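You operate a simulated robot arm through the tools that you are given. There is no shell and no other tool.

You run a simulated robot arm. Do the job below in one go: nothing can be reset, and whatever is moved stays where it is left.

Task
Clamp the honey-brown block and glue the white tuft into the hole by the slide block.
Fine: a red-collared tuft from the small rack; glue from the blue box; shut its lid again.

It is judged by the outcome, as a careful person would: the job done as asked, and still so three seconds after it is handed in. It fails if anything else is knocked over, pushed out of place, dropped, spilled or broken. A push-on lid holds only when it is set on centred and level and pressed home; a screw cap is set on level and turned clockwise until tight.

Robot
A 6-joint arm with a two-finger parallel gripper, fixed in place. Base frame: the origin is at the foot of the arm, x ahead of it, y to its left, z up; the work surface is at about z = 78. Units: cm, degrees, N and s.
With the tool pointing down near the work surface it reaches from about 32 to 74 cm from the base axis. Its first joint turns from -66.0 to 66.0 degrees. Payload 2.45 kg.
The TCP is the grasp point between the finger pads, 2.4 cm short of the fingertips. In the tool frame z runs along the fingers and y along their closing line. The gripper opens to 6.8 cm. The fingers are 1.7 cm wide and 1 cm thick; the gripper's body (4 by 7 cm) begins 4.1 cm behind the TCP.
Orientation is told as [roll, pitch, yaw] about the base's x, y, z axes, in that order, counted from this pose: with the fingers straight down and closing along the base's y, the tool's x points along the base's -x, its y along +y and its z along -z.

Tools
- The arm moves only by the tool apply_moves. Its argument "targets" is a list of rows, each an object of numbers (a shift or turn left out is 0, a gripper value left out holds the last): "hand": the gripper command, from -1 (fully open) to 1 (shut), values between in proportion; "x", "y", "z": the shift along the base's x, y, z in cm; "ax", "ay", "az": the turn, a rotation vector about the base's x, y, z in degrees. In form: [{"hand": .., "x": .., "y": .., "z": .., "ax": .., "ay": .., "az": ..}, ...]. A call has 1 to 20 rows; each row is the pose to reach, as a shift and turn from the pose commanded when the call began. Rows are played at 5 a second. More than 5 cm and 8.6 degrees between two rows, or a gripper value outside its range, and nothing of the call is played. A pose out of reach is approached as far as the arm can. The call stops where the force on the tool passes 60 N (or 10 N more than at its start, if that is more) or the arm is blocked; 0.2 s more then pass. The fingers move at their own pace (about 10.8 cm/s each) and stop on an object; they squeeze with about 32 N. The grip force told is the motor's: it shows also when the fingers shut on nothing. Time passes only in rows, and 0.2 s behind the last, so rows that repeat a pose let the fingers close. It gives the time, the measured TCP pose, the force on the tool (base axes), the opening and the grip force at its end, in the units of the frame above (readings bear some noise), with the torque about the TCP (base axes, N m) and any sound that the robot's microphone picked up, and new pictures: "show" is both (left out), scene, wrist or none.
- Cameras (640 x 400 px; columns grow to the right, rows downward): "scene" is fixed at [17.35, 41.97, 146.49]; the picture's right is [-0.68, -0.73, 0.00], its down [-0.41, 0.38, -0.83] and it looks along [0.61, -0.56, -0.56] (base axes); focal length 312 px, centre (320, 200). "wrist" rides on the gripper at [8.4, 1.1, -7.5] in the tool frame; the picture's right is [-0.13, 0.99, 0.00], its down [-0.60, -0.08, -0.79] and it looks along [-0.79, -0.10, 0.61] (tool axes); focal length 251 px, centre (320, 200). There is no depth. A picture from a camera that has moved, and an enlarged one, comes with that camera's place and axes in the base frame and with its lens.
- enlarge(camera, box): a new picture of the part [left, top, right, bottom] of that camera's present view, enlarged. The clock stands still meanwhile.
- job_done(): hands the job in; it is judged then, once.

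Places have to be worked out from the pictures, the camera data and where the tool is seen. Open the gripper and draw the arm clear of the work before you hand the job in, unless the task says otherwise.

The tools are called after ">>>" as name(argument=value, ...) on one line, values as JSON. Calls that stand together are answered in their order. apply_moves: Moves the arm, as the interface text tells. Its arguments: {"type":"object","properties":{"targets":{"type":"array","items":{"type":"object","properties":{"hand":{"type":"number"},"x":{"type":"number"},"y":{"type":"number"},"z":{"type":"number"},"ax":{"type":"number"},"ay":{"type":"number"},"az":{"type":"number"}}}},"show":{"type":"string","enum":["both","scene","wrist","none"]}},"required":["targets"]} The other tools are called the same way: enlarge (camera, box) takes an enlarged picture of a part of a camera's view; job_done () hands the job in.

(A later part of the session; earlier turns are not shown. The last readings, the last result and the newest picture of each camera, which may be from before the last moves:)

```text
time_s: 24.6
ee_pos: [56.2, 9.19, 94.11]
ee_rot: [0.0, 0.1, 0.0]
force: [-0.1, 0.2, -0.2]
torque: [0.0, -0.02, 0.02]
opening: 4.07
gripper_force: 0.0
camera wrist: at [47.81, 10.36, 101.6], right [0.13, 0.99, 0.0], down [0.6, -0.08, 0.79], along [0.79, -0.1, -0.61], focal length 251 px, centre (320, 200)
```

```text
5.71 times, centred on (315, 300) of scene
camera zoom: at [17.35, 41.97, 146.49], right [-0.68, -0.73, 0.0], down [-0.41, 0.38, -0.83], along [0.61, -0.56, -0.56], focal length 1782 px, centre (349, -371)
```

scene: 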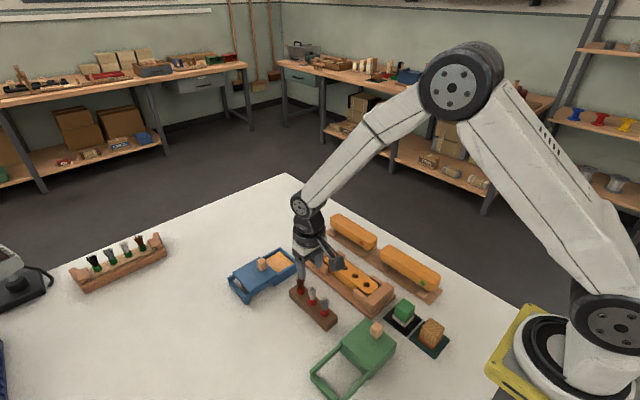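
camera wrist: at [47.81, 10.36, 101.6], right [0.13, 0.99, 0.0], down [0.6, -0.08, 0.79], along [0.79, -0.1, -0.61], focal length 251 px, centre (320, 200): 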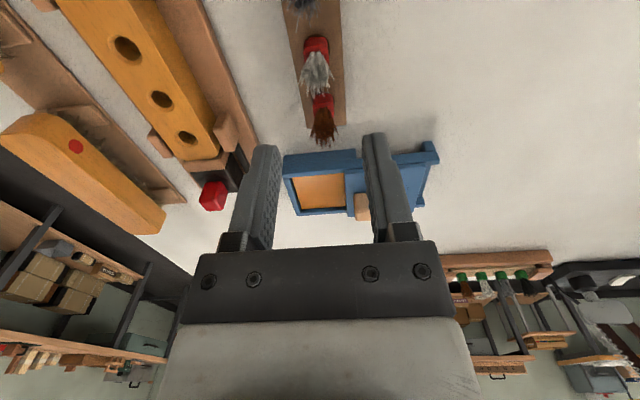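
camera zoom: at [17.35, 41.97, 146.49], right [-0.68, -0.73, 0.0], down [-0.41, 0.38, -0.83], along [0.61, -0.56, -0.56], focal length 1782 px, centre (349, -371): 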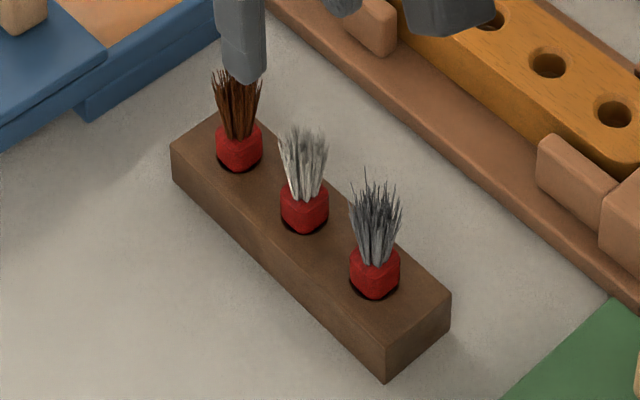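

The tufts stand in round rack holes with square-ish red collars; the rack top is at about z≈80.6. I'll enlarge further to get the collar size and height.

>>> enlarge(camera="wrist", box=[290, 25, 350, 75])

>>> enlarge(camera="scene", box=[318, 285, 342, 310])

>>> enlarge(camera="scene", box=[305, 285, 335, 310])

>>> enlarge(camera="wrist", box=[100, 20, 230, 170])

```text
8.00 times, centred on (320, 50) of wrist
camera zoom: at [47.81, 10.36, 101.6], right [0.13, 0.99, 0.0], down [0.6, -0.08, 0.79], along [0.79, -0.1, -0.61], focal length 2012 px, centre (320, 1400)
```

zoom: 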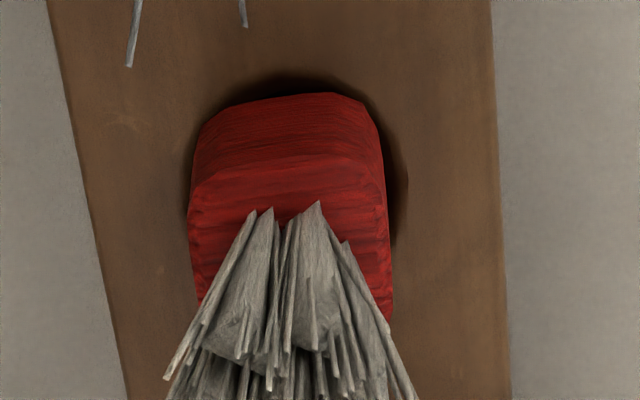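

```text
16.00 times, centred on (330, 298) of scene
camera zoom: at [17.35, 41.97, 146.49], right [-0.68, -0.73, 0.0], down [-0.41, 0.38, -0.83], along [0.61, -0.56, -0.56], focal length 4988 px, centre (160, -1360)
```

zoom: 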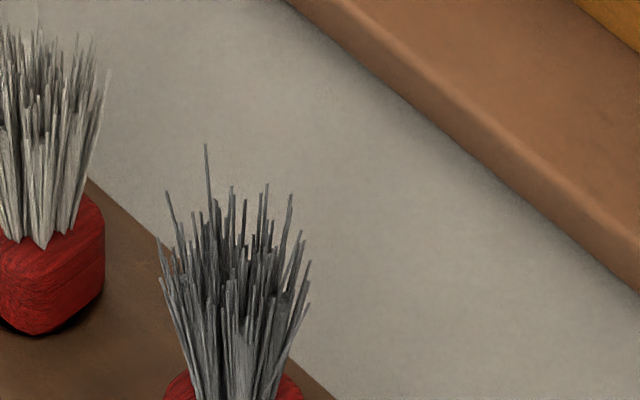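

```text
16.00 times, centred on (320, 298) of scene
camera zoom: at [17.35, 41.97, 146.49], right [-0.68, -0.73, 0.0], down [-0.41, 0.38, -0.83], along [0.61, -0.56, -0.56], focal length 4988 px, centre (320, -1360)
```

zoom: 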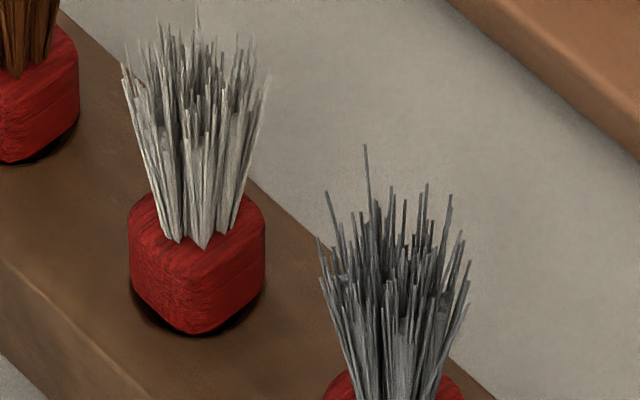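

```text
2.67 times, centred on (165, 95) of wrist
camera zoom: at [47.81, 10.36, 101.6], right [0.13, 0.99, 0.0], down [0.6, -0.08, 0.79], along [0.79, -0.1, -0.61], focal length 670 px, centre (733, 480)
```

zoom: 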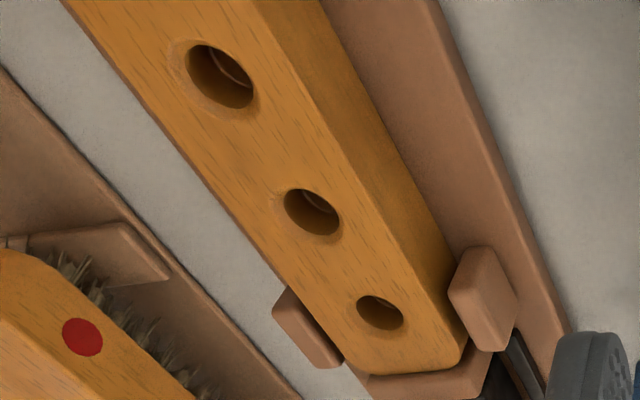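

The white collar measures about 1.65 cm wide, centred at (56.05,9.09), with its top at z≈82.0 and the bristles reaching about 85.5. I'll descend with the fingertips stopping about 0.3 cm above the rack top and check alignment before closing.

>>> apply_moves(targets=[{"hand": -0.2, "x": -0.12, "y": -0.03, "z": -3}, {"x": -0.12, "y": -0.03, "z": -6}, {"x": -0.12, "y": -0.03, "z": -8.5}, {"x": -0.12, "y": -0.03, "z": -10}, {"x": -0.12, "y": -0.03, "z": -10.8}, {"x": -0.12, "y": -0.03, "z": -10.8}], show="both")

>>> enlarge(camera="wrist", box=[240, 90, 400, 220])

>>> enlarge(camera="scene", box=[280, 250, 350, 320])

```text
time_s: 26.0
ee_pos: [56.04, 9.26, 83.32]
ee_rot: [0.0, 0.1, 0.0]
force: [0.5, 0.2, 0.0]
torque: [0.0, 0.02, -0.02]
opening: 4.04
gripper_force: 0.0
camera wrist: at [47.71, 10.37, 90.83], right [0.13, 0.99, 0.0], down [0.6, -0.08, 0.79], along [0.79, -0.1, -0.61], focal length 251 px, centre (320, 200)
```

scene: 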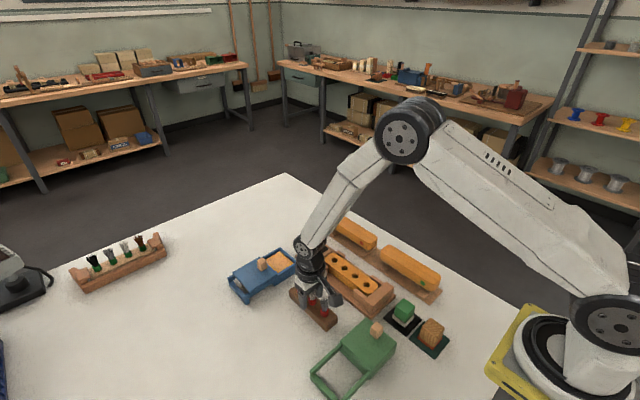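
wrist: 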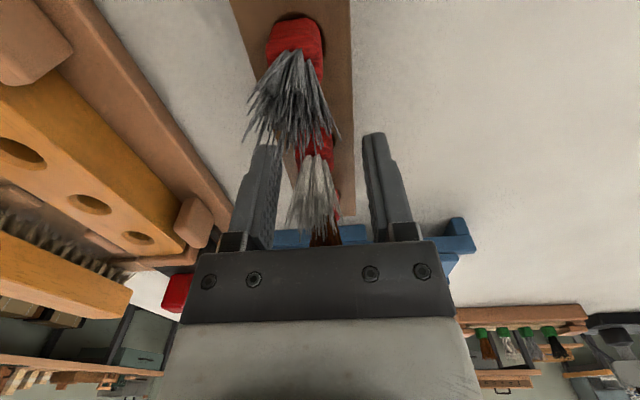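

```text
3.08 times, centred on (320, 155) of wrist
camera zoom: at [47.71, 10.37, 90.83], right [0.13, 0.99, 0.0], down [0.6, -0.08, 0.79], along [0.79, -0.1, -0.61], focal length 774 px, centre (320, 338)
```

zoom: 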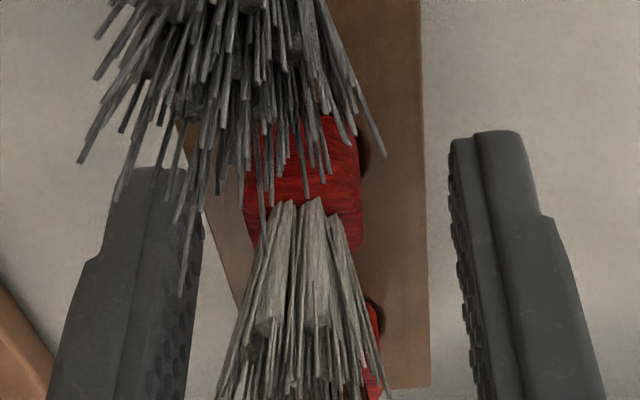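

```text
5.71 times, centred on (315, 285) of scene
camera zoom: at [17.35, 41.97, 146.49], right [-0.68, -0.73, 0.0], down [-0.41, 0.38, -0.83], along [0.61, -0.56, -0.56], focal length 1782 px, centre (349, -286)
```

zoom: 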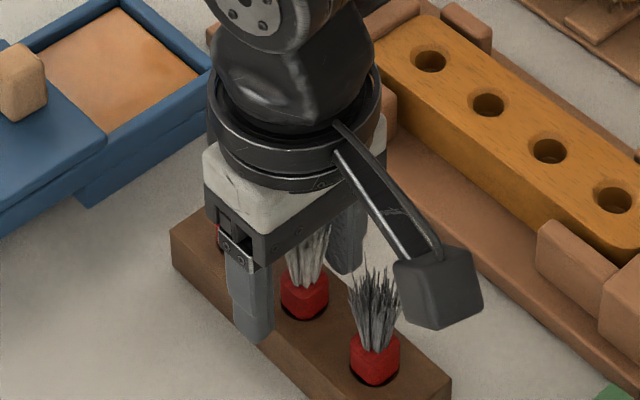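

In the view the collar sits about 0.27 cm toward -y of the finger midline, and x is aligned. I'll shift y by -0.27 and close gently on the collar.

>>> apply_moves(targets=[{"hand": -0.2, "y": -0.27}, {"hand": 0.2, "y": -0.27}, {"hand": 0.2, "y": -0.27}], show="wrist")

>>> enlarge(camera="wrist", box=[240, 90, 400, 220])

```text
time_s: 26.8
ee_pos: [56.04, 8.96, 83.3]
ee_rot: [0.0, 0.0, 0.0]
force: [-0.1, -0.3, 1.0]
torque: [0.05, -0.03, -0.03]
opening: 2.72
gripper_force: 0.0
camera wrist: at [47.66, 10.1, 90.88], right [0.13, 0.99, 0.0], down [0.6, -0.08, 0.79], along [0.79, -0.1, -0.61], focal length 251 px, centre (320, 200)
```

wrist: 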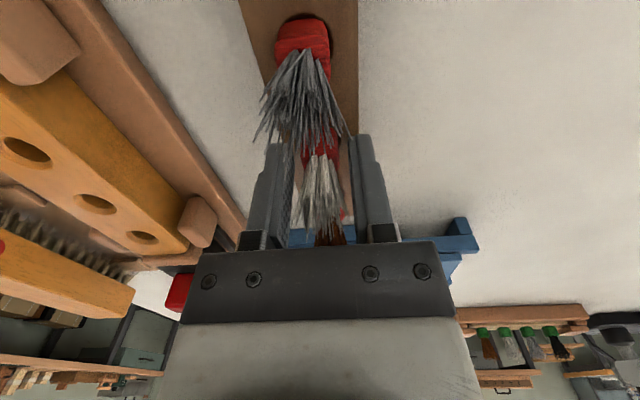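

```text
3.08 times, centred on (320, 155) of wrist
camera zoom: at [47.66, 10.1, 90.88], right [0.13, 0.99, 0.0], down [0.6, -0.08, 0.79], along [0.79, -0.1, -0.61], focal length 774 px, centre (320, 338)
```

zoom: 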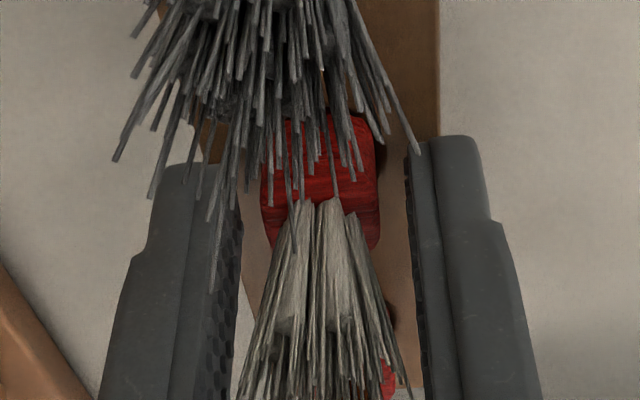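

Now the collar is centred between the fingers. I close fully and check the side force.

>>> apply_moves(targets=[{"hand": 0.4}, {"hand": 0.55}, {"hand": 0.8}, {"hand": 1}, {"hand": 1}], show="wrist")

>>> enlarge(camera="wrist", box=[240, 90, 400, 220])

>>> enlarge(camera="scene", box=[285, 265, 345, 325])

```text
time_s: 28.0
ee_pos: [56.01, 8.97, 83.51]
ee_rot: [0.0, -0.1, 0.0]
force: [1.0, 0.5, -0.9]
torque: [0.0, 0.03, 0.02]
opening: 1.65
gripper_force: 32.0
camera wrist: at [47.66, 10.11, 90.87], right [0.13, 0.99, 0.0], down [0.6, -0.08, 0.79], along [0.79, -0.1, -0.61], focal length 251 px, centre (320, 200)
```

wrist: 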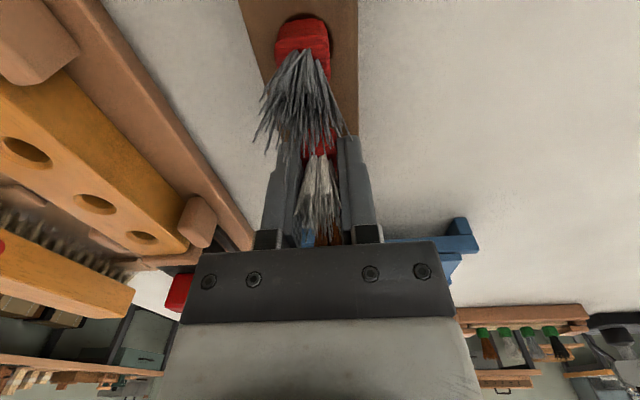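

```text
3.08 times, centred on (320, 155) of wrist
camera zoom: at [47.66, 10.11, 90.87], right [0.13, 0.99, 0.0], down [0.6, -0.08, 0.79], along [0.79, -0.1, -0.61], focal length 774 px, centre (320, 338)
```

zoom: 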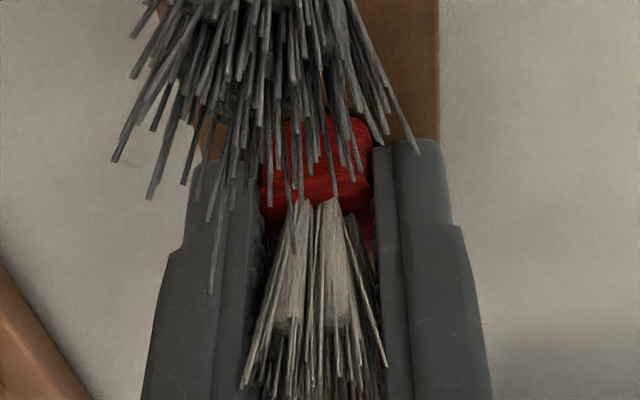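

```text
6.67 times, centred on (315, 295) of scene
camera zoom: at [17.35, 41.97, 146.49], right [-0.68, -0.73, 0.0], down [-0.41, 0.38, -0.83], along [0.61, -0.56, -0.56], focal length 2078 px, centre (353, -433)
```

zoom: 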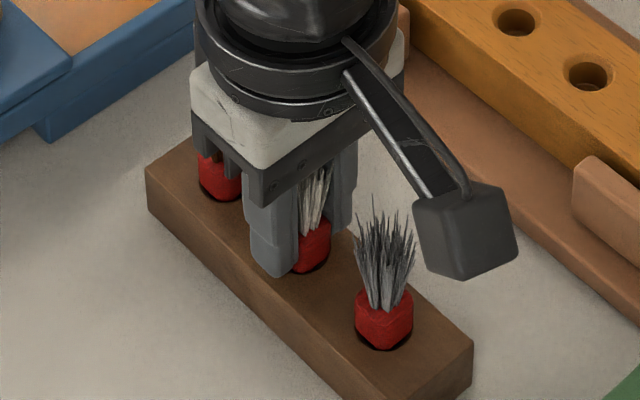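

The collar is gripped (opening 1.65 cm, 32 N) with negligible side force. I lift straight up slowly.

>>> apply_moves(targets=[{"hand": 1, "z": 0.4}, {"z": 0.8}, {"z": 1.2}, {"z": 1.8}, {"z": 2.6}, {"z": 4}, {"z": 6}, {"z": 8}, {"z": 10}, {"z": 10}], show="both")

>>> enlarge(camera="wrist", box=[240, 90, 400, 220])

>>> enlarge(camera="scene", box=[275, 220, 355, 330])

```text
time_s: 30.2
ee_pos: [56.17, 8.86, 93.47]
ee_rot: [0.0, 0.0, 0.0]
force: [0.0, 0.8, 0.1]
torque: [0.03, 0.01, -0.01]
opening: 1.62
gripper_force: 32.2
camera wrist: at [47.79, 10.02, 100.95], right [0.13, 0.99, 0.0], down [0.6, -0.08, 0.79], along [0.79, -0.1, -0.61], focal length 251 px, centre (320, 200)
```

scene: 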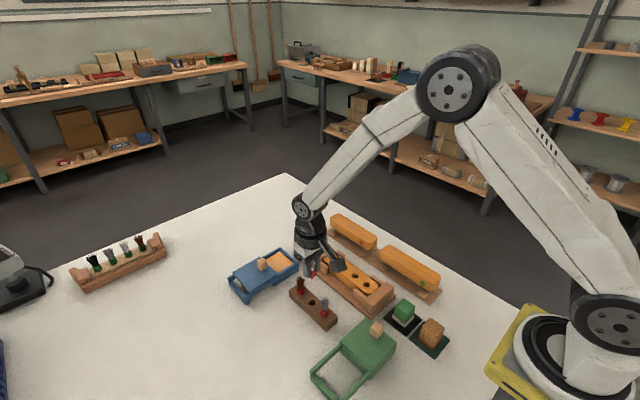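
wrist: 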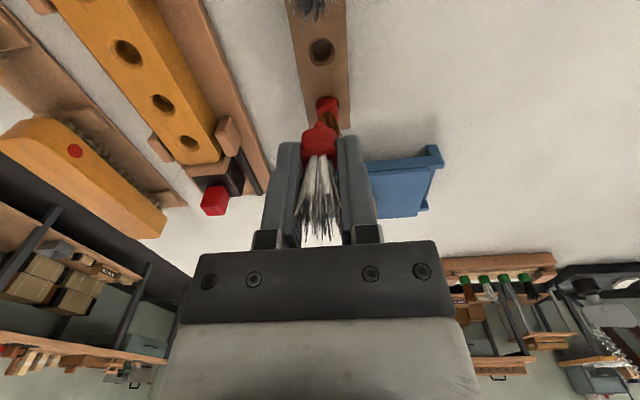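

```text
3.08 times, centred on (320, 155) of wrist
camera zoom: at [47.79, 10.02, 100.95], right [0.13, 0.99, 0.0], down [0.6, -0.08, 0.79], along [0.79, -0.1, -0.61], focal length 774 px, centre (320, 338)
```

zoom: 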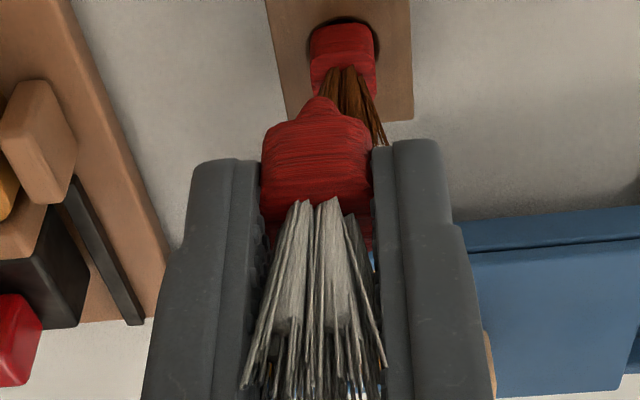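

```text
3.64 times, centred on (315, 275) of scene
camera zoom: at [17.35, 41.97, 146.49], right [-0.68, -0.73, 0.0], down [-0.41, 0.38, -0.83], along [0.61, -0.56, -0.56], focal length 1134 px, centre (338, -73)
```

zoom: 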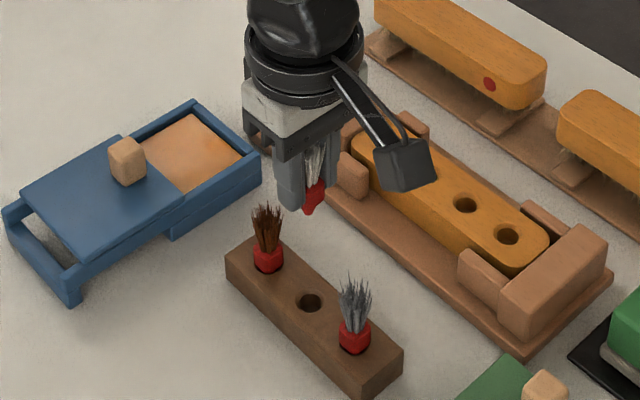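

The tuft is out of the rack and hangs straight, showing a narrower foot below the collar. I'll enlarge to see the foot's shape and length.

>>> enlarge(camera="wrist", box=[295, 100, 345, 170])

>>> enlarge(camera="scene", box=[300, 250, 335, 285])

>>> enlarge(camera="wrist", box=[290, 20, 350, 80])

>>> enlarge(camera="scene", box=[300, 285, 325, 310])

```text
5.71 times, centred on (320, 135) of wrist
camera zoom: at [47.79, 10.02, 100.95], right [0.13, 0.99, 0.0], down [0.6, -0.08, 0.79], along [0.79, -0.1, -0.61], focal length 1437 px, centre (320, 571)
```

zoom: 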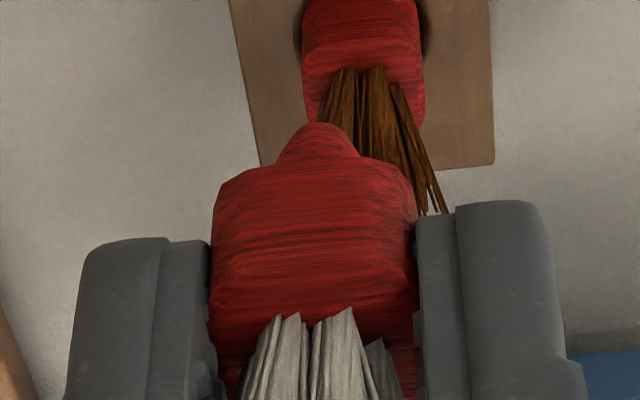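

```text
11.43 times, centred on (318, 268) of scene
camera zoom: at [17.35, 41.97, 146.49], right [-0.68, -0.73, 0.0], down [-0.41, 0.38, -0.83], along [0.61, -0.56, -0.56], focal length 3563 px, centre (349, -571)
```

zoom: 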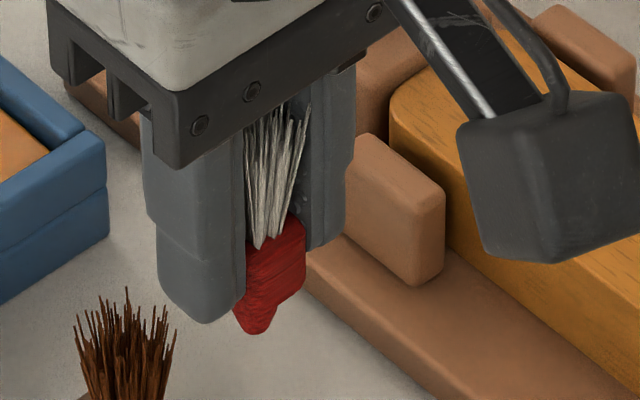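

```text
6.67 times, centred on (320, 50) of wrist
camera zoom: at [47.79, 10.02, 100.95], right [0.13, 0.99, 0.0], down [0.6, -0.08, 0.79], along [0.79, -0.1, -0.61], focal length 1676 px, centre (320, 1200)
```

zoom: 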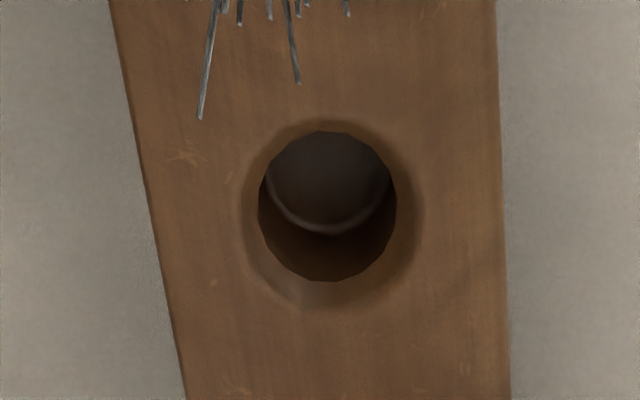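

```text
16.00 times, centred on (312, 298) of scene
camera zoom: at [17.35, 41.97, 146.49], right [-0.68, -0.73, 0.0], down [-0.41, 0.38, -0.83], along [0.61, -0.56, -0.56], focal length 4988 px, centre (440, -1360)
```

zoom: 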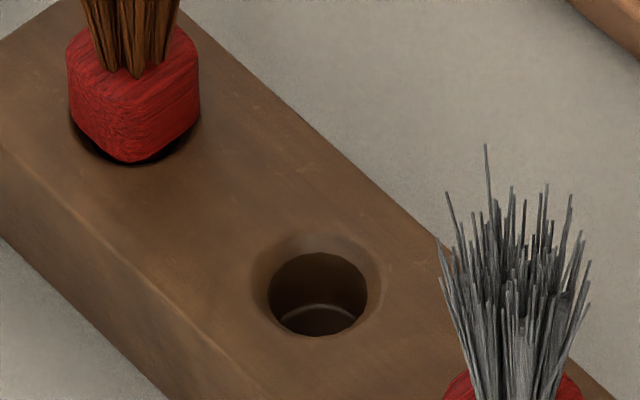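

The tuft has a round foot of about 1 cm diameter, extending to roughly 4.3 cm below the TCP, with the collar bottom about 2.6 cm below it. The foot fits holes of about 1.55 cm. I'll carry it at height to above the exposed glue at about (72.6, 7.0).

>>> apply_moves(targets=[{"hand": 1, "x": 2.7, "y": -0.3}, {"x": 5.4, "y": -0.6}, {"x": 8.1, "y": -0.9}, {"x": 10.8, "y": -1.2}, {"x": 13.5, "y": -1.5}, {"x": 16.3, "y": -1.9}, {"x": 16.3, "y": -1.9, "z": -2}, {"x": 16.3, "y": -1.9, "z": -4}, {"x": 16.3, "y": -1.9, "z": -4}], show="both")

>>> enlarge(camera="wrist", box=[240, 60, 400, 190])

>>> enlarge(camera="scene", box=[230, 210, 330, 300])

```text
time_s: 32.2
ee_pos: [72.23, 7.14, 89.43]
ee_rot: [0.0, 0.0, 0.0]
force: [-0.1, 0.2, 0.1]
torque: [-0.01, 0.03, 0.0]
opening: 1.63
gripper_force: 32.2
camera wrist: at [63.94, 8.13, 96.91], right [0.13, 0.99, 0.0], down [0.6, -0.08, 0.79], along [0.79, -0.1, -0.61], focal length 251 px, centre (320, 200)
```

scene: 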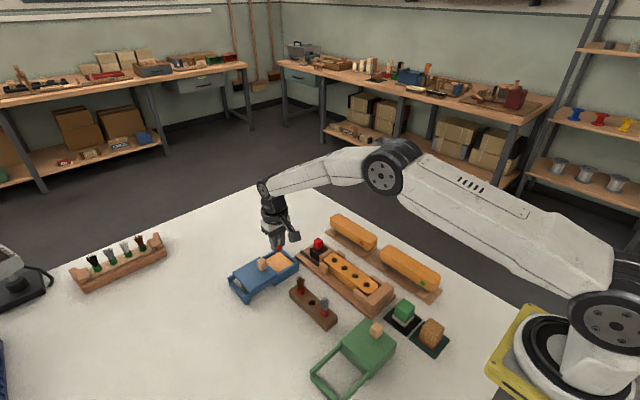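
wrist: 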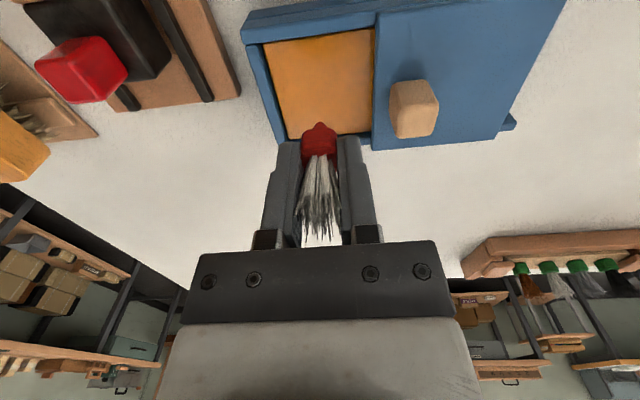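

```text
3.08 times, centred on (320, 125) of wrist
camera zoom: at [63.94, 8.13, 96.91], right [0.13, 0.99, 0.0], down [0.6, -0.08, 0.79], along [0.79, -0.1, -0.61], focal length 774 px, centre (320, 431)
```

zoom: 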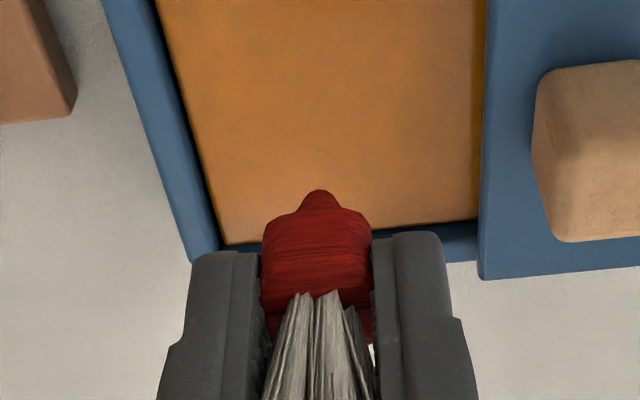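

```text
4.44 times, centred on (280, 255) of scene
camera zoom: at [17.35, 41.97, 146.49], right [-0.68, -0.73, 0.0], down [-0.41, 0.38, -0.83], along [0.61, -0.56, -0.56], focal length 1386 px, centre (498, -44)
```

zoom: 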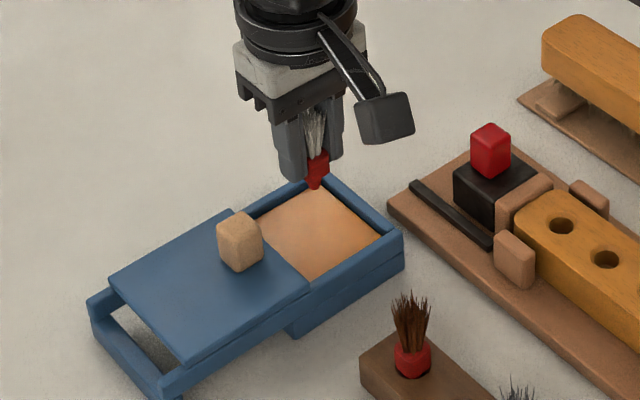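

The tuft is over the middle of the exposed glue. I'll lower it slowly, stopping near the glue surface to check.

>>> apply_moves(targets=[{"hand": 1, "z": -1}, {"z": -2}, {"z": -3}, {"z": -3.7}, {"z": -4.2}, {"z": -4.2}], show="none")

>>> enlarge(camera="wrist", box=[260, 60, 380, 180])

>>> enlarge(camera="scene", box=[260, 230, 310, 285])

```text
time_s: 33.6
ee_pos: [72.21, 7.01, 85.11]
ee_rot: [0.0, 0.0, 0.0]
force: [-0.2, 0.2, 0.7]
torque: [0.01, -0.02, -0.02]
opening: 1.65
gripper_force: 31.7
```

```text
3.33 times, centred on (320, 120) of wrist
camera zoom: at [63.94, 8.1, 92.65], right [0.13, 0.99, 0.0], down [0.6, -0.08, 0.79], along [0.79, -0.1, -0.61], focal length 838 px, centre (320, 467)
```

zoom: 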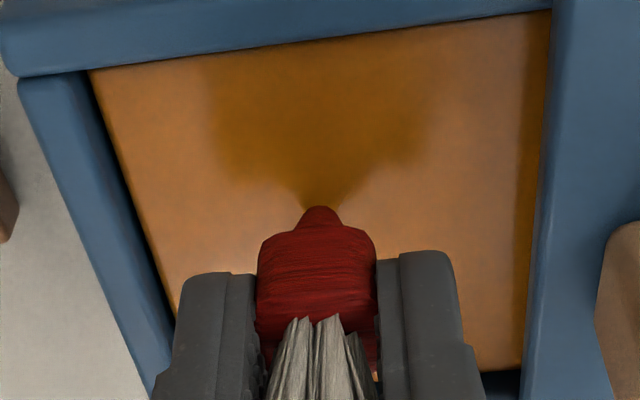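

```text
7.27 times, centred on (285, 258) of scene
camera zoom: at [17.35, 41.97, 146.49], right [-0.68, -0.73, 0.0], down [-0.41, 0.38, -0.83], along [0.61, -0.56, -0.56], focal length 2267 px, centre (574, -218)
```

zoom: 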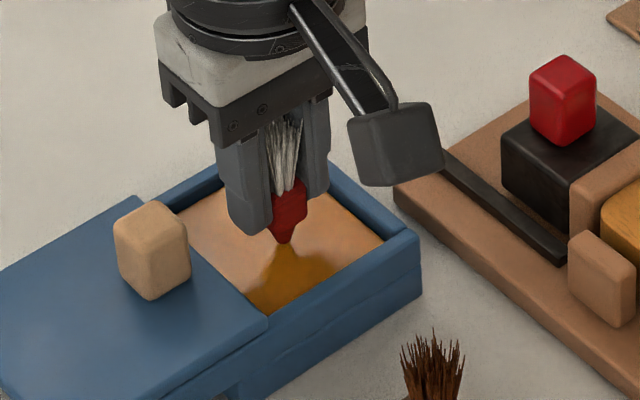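

The tip meets its reflection, so it is just at the glue surface. I'll dip about 0.8 cm deeper, hold, and look.

>>> apply_moves(targets=[{"hand": 1, "z": -0.3}, {"z": -0.6}, {"z": -0.85}, {"z": -0.85}, {"z": -0.85}, {"z": -0.85}], show="none")

>>> enlarge(camera="wrist", box=[260, 60, 380, 180])

>>> enlarge(camera="scene", box=[260, 230, 310, 285])

```text
time_s: 35.0
ee_pos: [72.54, 7.02, 84.68]
ee_rot: [0.0, -0.5, 0.0]
force: [4.0, -1.3, 23.7]
torque: [-0.04, -0.14, 0.03]
opening: 1.64
gripper_force: 32.1
```

```text
3.33 times, centred on (320, 120) of wrist
camera zoom: at [64.08, 8.17, 92.06], right [0.13, 0.99, 0.0], down [0.6, -0.08, 0.8], along [0.79, -0.1, -0.6], focal length 838 px, centre (320, 467)
```

zoom: 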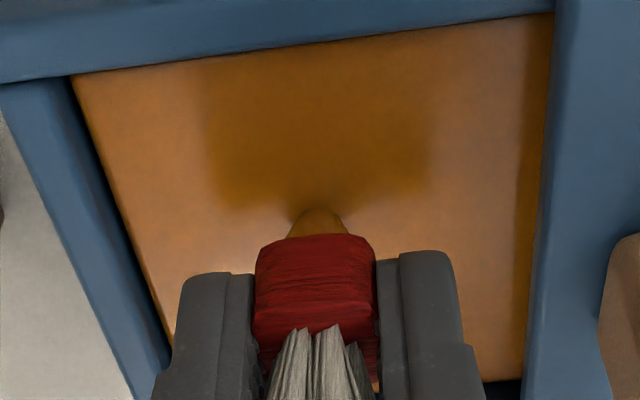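

```text
7.27 times, centred on (285, 258) of scene
camera zoom: at [17.3, 41.96, 146.49], right [-0.68, -0.73, 0.0], down [-0.41, 0.38, -0.83], along [0.61, -0.56, -0.56], focal length 2267 px, centre (574, -218)
```

zoom: 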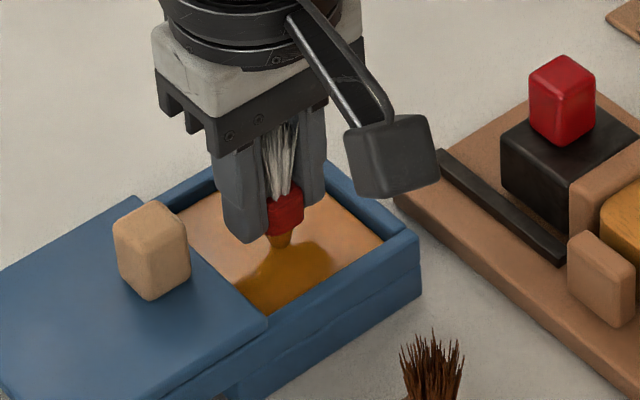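

The foot has turned amber, so it is coated, and it met the bottom at about 24 N. I'll raise it straight up gently and check the tuft in the grip.

>>> apply_moves(targets=[{"hand": 1, "z": 0.3}, {"z": 0.6}, {"z": 1.0}, {"z": 1.6}, {"z": 2.6}, {"z": 4}, {"z": 6}, {"z": 8}, {"z": 8}], show="both")

>>> enlarge(camera="wrist", box=[260, 80, 380, 200])

>>> enlarge(camera="scene", box=[250, 200, 310, 260])

```text
time_s: 37.0
ee_pos: [72.27, 6.87, 92.22]
ee_rot: [0.0, 0.0, 0.0]
force: [-0.3, -0.2, -0.2]
torque: [-0.02, 0.03, -0.01]
opening: 1.64
gripper_force: 32.9
camera wrist: at [64.03, 8.07, 99.81], right [0.13, 0.99, 0.0], down [0.6, -0.08, 0.79], along [0.79, -0.1, -0.61], focal length 251 px, centre (320, 200)
```

scene: 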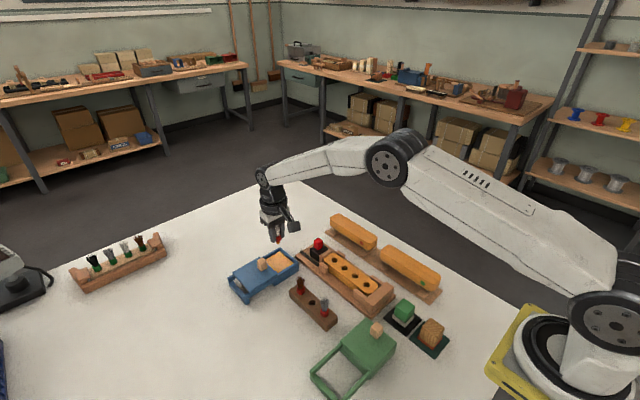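
wrist: 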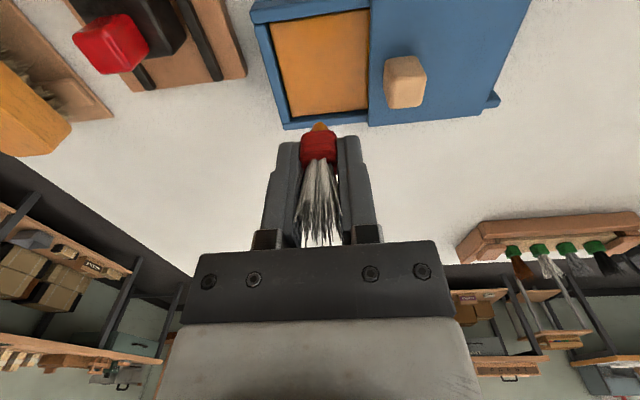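

```text
3.33 times, centred on (320, 140) of wrist
camera zoom: at [64.03, 8.07, 99.81], right [0.13, 0.99, 0.0], down [0.6, -0.08, 0.79], along [0.79, -0.1, -0.61], focal length 838 px, centre (320, 400)
```

zoom: 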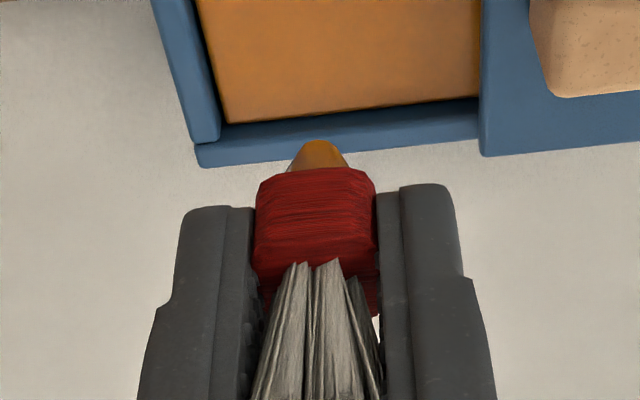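

```text
6.67 times, centred on (280, 230) of scene
camera zoom: at [17.35, 41.97, 146.49], right [-0.68, -0.73, 0.0], down [-0.41, 0.38, -0.83], along [0.61, -0.56, -0.56], focal length 2078 px, centre (587, 0)
```

zoom: 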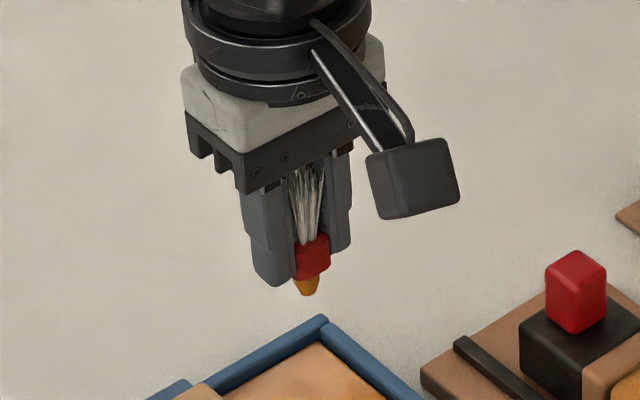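

The foot is coated and the tuft hasn't shifted in the grip. I'll carry it over the hole nearest the slide block, about (61.35,-4.2), staying high.

>>> apply_moves(targets=[{"hand": 1, "x": -2, "y": -2}, {"x": -4, "y": -4}, {"x": -6, "y": -6}, {"x": -8, "y": -8}, {"x": -10, "y": -10}, {"x": -11, "y": -11.1}, {"x": -11, "y": -11.1}], show="both")

>>> enlarge(camera="wrist", box=[240, 40, 400, 170])

>>> enlarge(camera="scene", box=[300, 200, 400, 300])

```text
time_s: 38.6
ee_pos: [61.2, -4.06, 92.38]
ee_rot: [0.0, 0.0, 0.1]
force: [0.2, -0.4, 0.0]
torque: [0.01, 0.02, 0.04]
opening: 1.63
gripper_force: 31.8
camera wrist: at [52.86, -3.05, 99.8], right [0.13, 0.99, 0.0], down [0.6, -0.08, 0.79], along [0.79, -0.1, -0.61], focal length 251 px, centre (320, 200)
```

scene: 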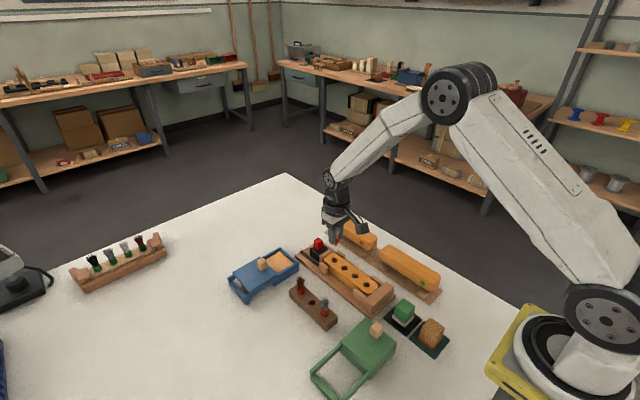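
wrist: 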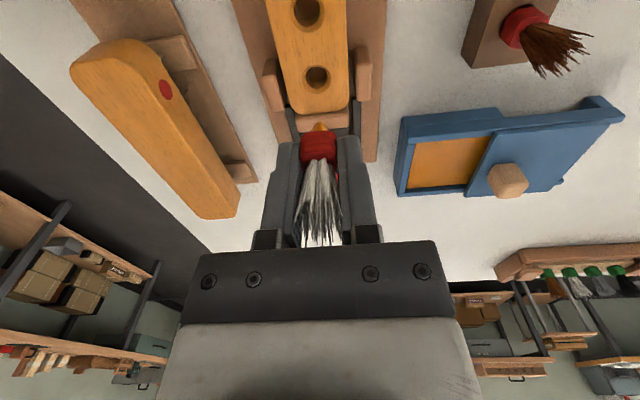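

```text
3.08 times, centred on (320, 105) of wrist
camera zoom: at [52.86, -3.05, 99.8], right [0.13, 0.99, 0.0], down [0.6, -0.08, 0.79], along [0.79, -0.1, -0.61], focal length 774 px, centre (320, 492)
```

zoom: 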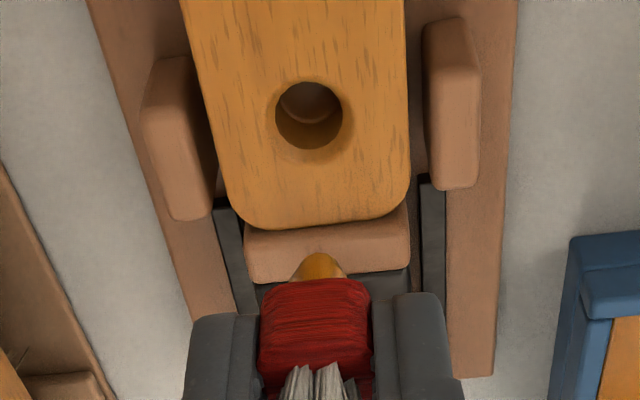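

```text
4.00 times, centred on (350, 250) of scene
camera zoom: at [17.35, 41.97, 146.49], right [-0.68, -0.73, 0.0], down [-0.41, 0.38, -0.83], along [0.61, -0.56, -0.56], focal length 1247 px, centre (200, 0)
```

zoom: 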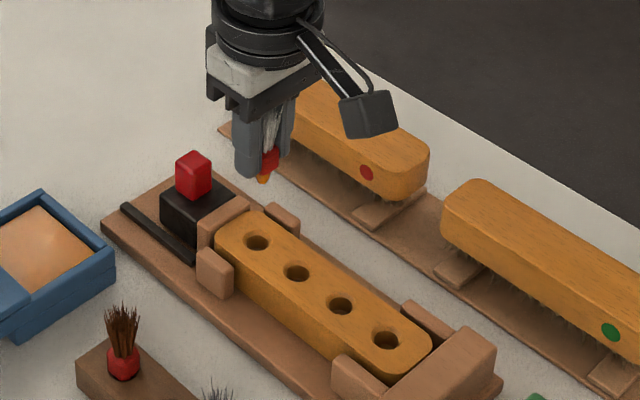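

The hole sits at the right row for x alignment and about 0.25 cm toward -y of the tool axis; it is about 1.5 cm wide against a foot of about 1 cm. I'll shift y by -0.25 and lower until the tip is about 0.5 cm above the block.

>>> apply_moves(targets=[{"hand": 1, "y": -0.25}, {"y": -0.25, "z": -1.5}, {"y": -0.25, "z": -3}, {"y": -0.25, "z": -4}, {"y": -0.25, "z": -4.7}, {"y": -0.25, "z": -4.7}], show="both")

>>> enlarge(camera="wrist", box=[270, 70, 370, 150])

>>> enlarge(camera="scene", box=[315, 230, 365, 280])

```text
time_s: 40.0
ee_pos: [61.31, -4.3, 87.67]
ee_rot: [0.0, -0.1, -0.1]
force: [-0.8, -0.7, -1.1]
torque: [-0.01, 0.0, -0.02]
opening: 1.62
gripper_force: 32.1
camera wrist: at [53.0, -3.22, 95.08], right [0.13, 0.99, 0.0], down [0.6, -0.08, 0.79], along [0.79, -0.1, -0.61], focal length 251 px, centre (320, 200)
```

scene: 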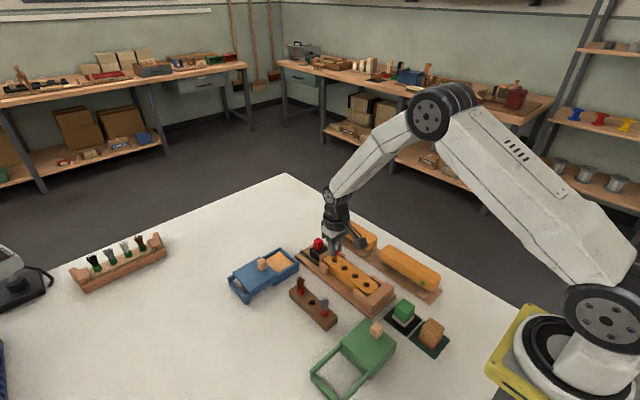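
wrist: 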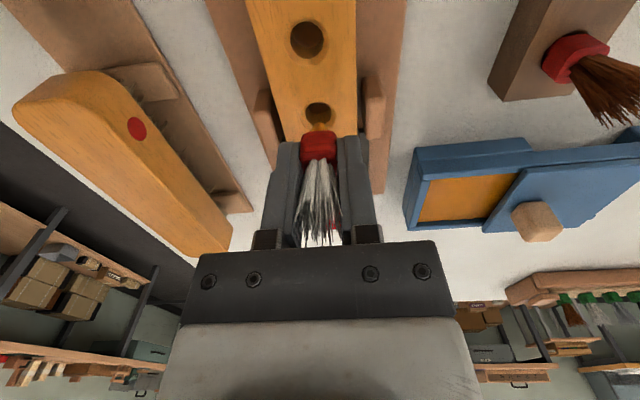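

```text
5.00 times, centred on (320, 110) of wrist
camera zoom: at [53.0, -3.22, 95.08], right [0.13, 0.99, 0.0], down [0.6, -0.08, 0.79], along [0.79, -0.1, -0.61], focal length 1257 px, centre (320, 650)
```

zoom: 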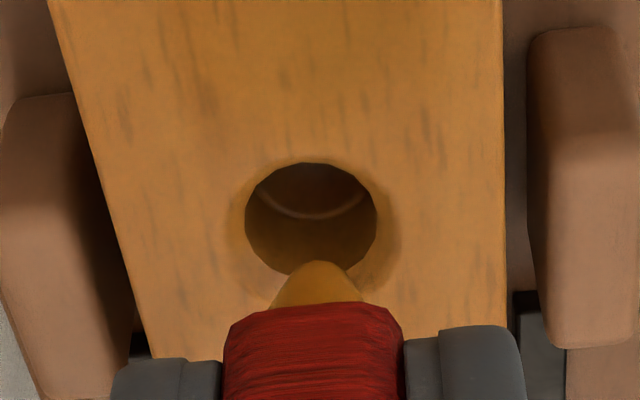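

```text
8.00 times, centred on (340, 255) of scene
camera zoom: at [17.35, 41.97, 146.49], right [-0.68, -0.73, 0.0], down [-0.41, 0.38, -0.83], along [0.61, -0.56, -0.56], focal length 2494 px, centre (160, -240)
```

zoom: 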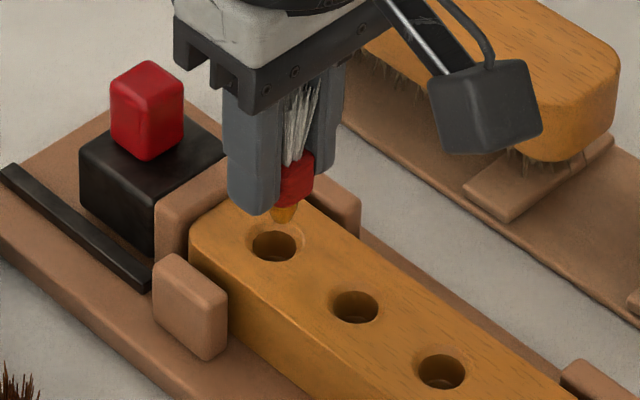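

Combining the tip and hole positions in both views, the hole is about 0.45 cm further in +x and 0.17 cm in -y from the tuft axis, and the block top is lower than I assumed (about 81.7). I'll shift, lower a little, and re-check both views.

>>> apply_moves(targets=[{"hand": 1, "x": 0.45, "y": -0.15}, {"x": 0.45, "y": -0.15, "z": -0.5}, {"x": 0.45, "y": -0.15, "z": -0.8}, {"x": 0.45, "y": -0.15, "z": -0.8}], show="none")

>>> enlarge(camera="wrist", box=[270, 70, 370, 150])

>>> enlarge(camera="scene", box=[315, 230, 365, 280])

```text
time_s: 41.0
ee_pos: [61.79, -4.49, 86.84]
ee_rot: [0.0, 0.0, 0.0]
force: [-0.3, 0.9, -0.6]
torque: [0.0, -0.01, -0.02]
opening: 1.61
gripper_force: 32.1
```

```text
5.00 times, centred on (320, 110) of wrist
camera zoom: at [53.49, -3.28, 94.26], right [0.13, 0.99, 0.0], down [0.6, -0.08, 0.79], along [0.79, -0.1, -0.61], focal length 1257 px, centre (320, 650)
```

zoom: 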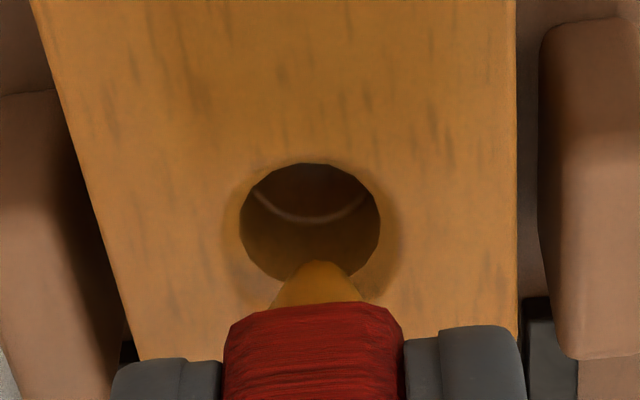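

```text
8.00 times, centred on (340, 255) of scene
camera zoom: at [17.35, 41.97, 146.49], right [-0.68, -0.73, 0.0], down [-0.41, 0.38, -0.83], along [0.61, -0.56, -0.56], focal length 2494 px, centre (160, -240)
```

zoom: 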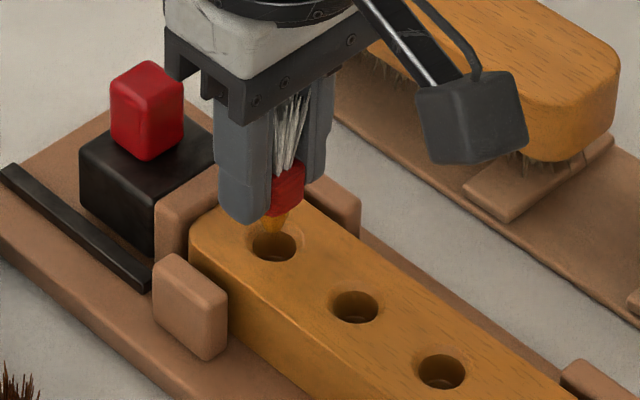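

The tip now appears over the hole in both views. I'll zoom in tighter to refine the alignment.

>>> enlarge(camera="wrist", box=[295, 95, 345, 135])

>>> enlarge(camera="scene", box=[325, 245, 347, 265])

```text
10.00 times, centred on (320, 115) of wrist
camera zoom: at [53.49, -3.28, 94.26], right [0.13, 0.99, 0.0], down [0.6, -0.08, 0.79], along [0.79, -0.1, -0.61], focal length 2514 px, centre (320, 1050)
```

zoom: 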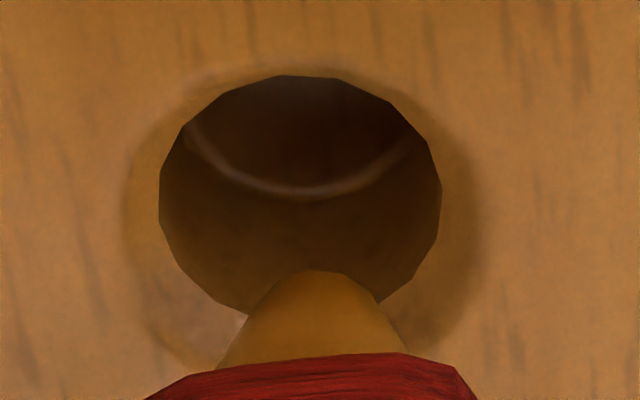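

```text
16.00 times, centred on (336, 255) of scene
camera zoom: at [17.35, 41.97, 146.49], right [-0.68, -0.73, 0.0], down [-0.41, 0.38, -0.83], along [0.61, -0.56, -0.56], focal length 4988 px, centre (64, -680)
```

zoom: 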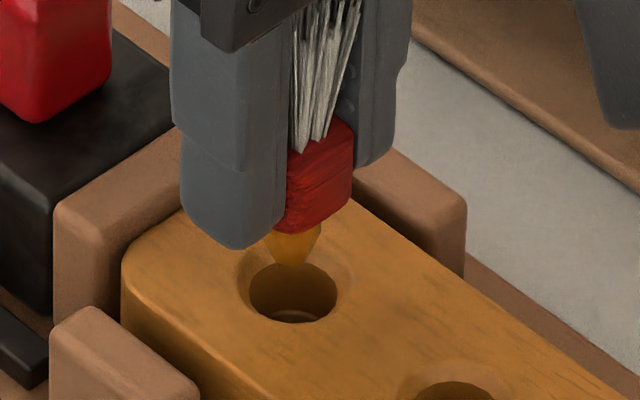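

The alignment is nearly perfect (about 0.08 cm left in -y), and the tip is about 0.9 cm above the block top at z≈81.6. I'll correct y and start inserting slowly while monitoring force.

>>> apply_moves(targets=[{"hand": 1, "y": -0.08}, {"y": -0.08, "z": -0.4}, {"y": -0.08, "z": -0.8}, {"y": -0.08, "z": -1.1}, {"y": -0.08, "z": -1.4}, {"y": -0.08, "z": -1.4}], show="none")

>>> enlarge(camera="wrist", box=[280, 85, 360, 150])

>>> enlarge(camera="scene", box=[322, 242, 350, 268])

```text
time_s: 42.4
ee_pos: [61.86, -4.6, 85.56]
ee_rot: [0.0, 0.0, 0.0]
force: [-0.4, 0.5, -0.3]
torque: [0.01, 0.0, -0.01]
opening: 1.62
gripper_force: 31.9
```

```text
6.15 times, centred on (320, 118) of wrist
camera zoom: at [53.42, -3.46, 92.91], right [0.13, 0.99, 0.0], down [0.6, -0.08, 0.79], along [0.79, -0.1, -0.61], focal length 1547 px, centre (320, 708)
```

zoom: 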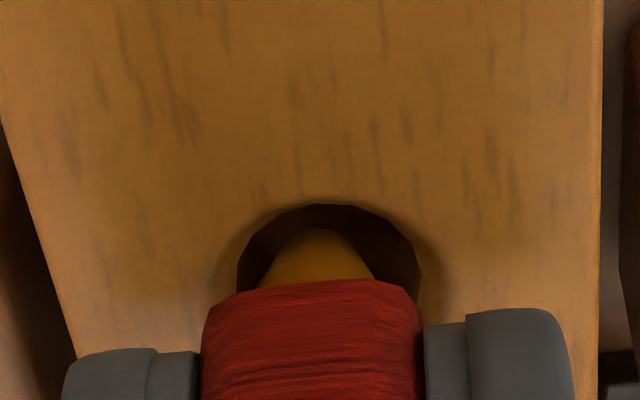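

```text
15.38 times, centred on (336, 255) of scene
camera zoom: at [17.35, 41.97, 146.49], right [-0.68, -0.73, 0.0], down [-0.41, 0.38, -0.83], along [0.61, -0.56, -0.56], focal length 4796 px, centre (74, -646)
```

zoom: 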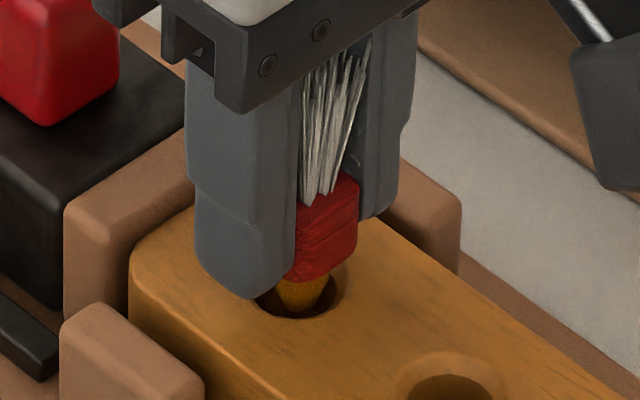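

The foot is inside the hole's mouth with no contact force. I'll nudge y by +0.06 and lower until the collar seats, watching for a rise in Fz.

>>> apply_moves(targets=[{"hand": 1, "y": 0.06, "z": -0.2}, {"y": 0.06, "z": -0.4}, {"y": 0.06, "z": -0.6}, {"y": 0.06, "z": -0.8}, {"y": 0.06, "z": -1.0}, {"y": 0.06, "z": -1.0}], show="none")

>>> enlarge(camera="wrist", box=[280, 85, 360, 150])

>>> enlarge(camera="scene", box=[322, 242, 350, 268])

```text
time_s: 43.8
ee_pos: [61.84, -4.52, 84.57]
ee_rot: [0.0, -0.2, 0.0]
force: [-3.5, 2.4, 25.2]
torque: [0.05, 0.11, -0.02]
opening: 1.6
gripper_force: 31.7
```

```text
6.15 times, centred on (320, 118) of wrist
camera zoom: at [53.46, -3.36, 92.05], right [0.13, 0.99, 0.0], down [0.6, -0.08, 0.8], along [0.79, -0.1, -0.61], focal length 1547 px, centre (320, 708)
```

zoom: 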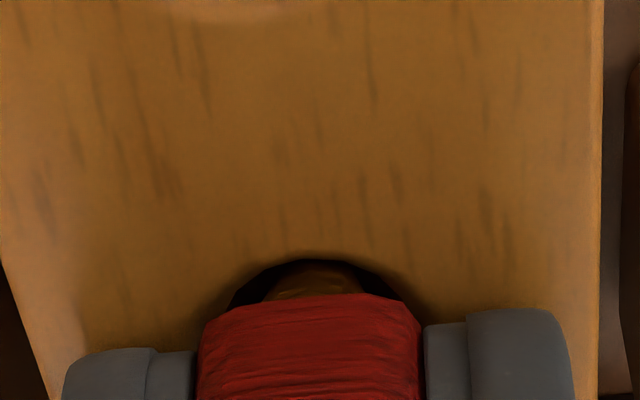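

```text
15.38 times, centred on (336, 255) of scene
camera zoom: at [17.29, 41.98, 146.49], right [-0.68, -0.73, 0.0], down [-0.41, 0.38, -0.83], along [0.61, -0.56, -0.56], focal length 4796 px, centre (74, -646)
```

zoom: 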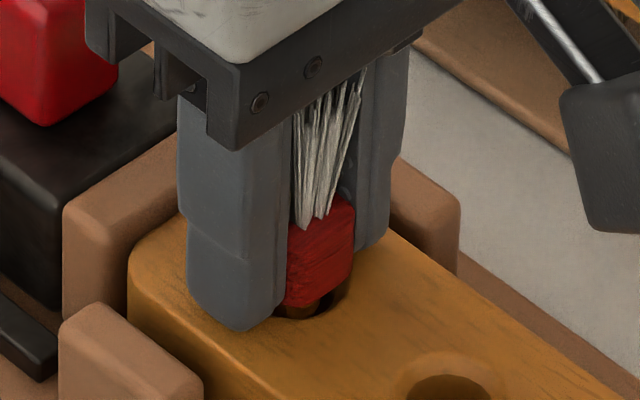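

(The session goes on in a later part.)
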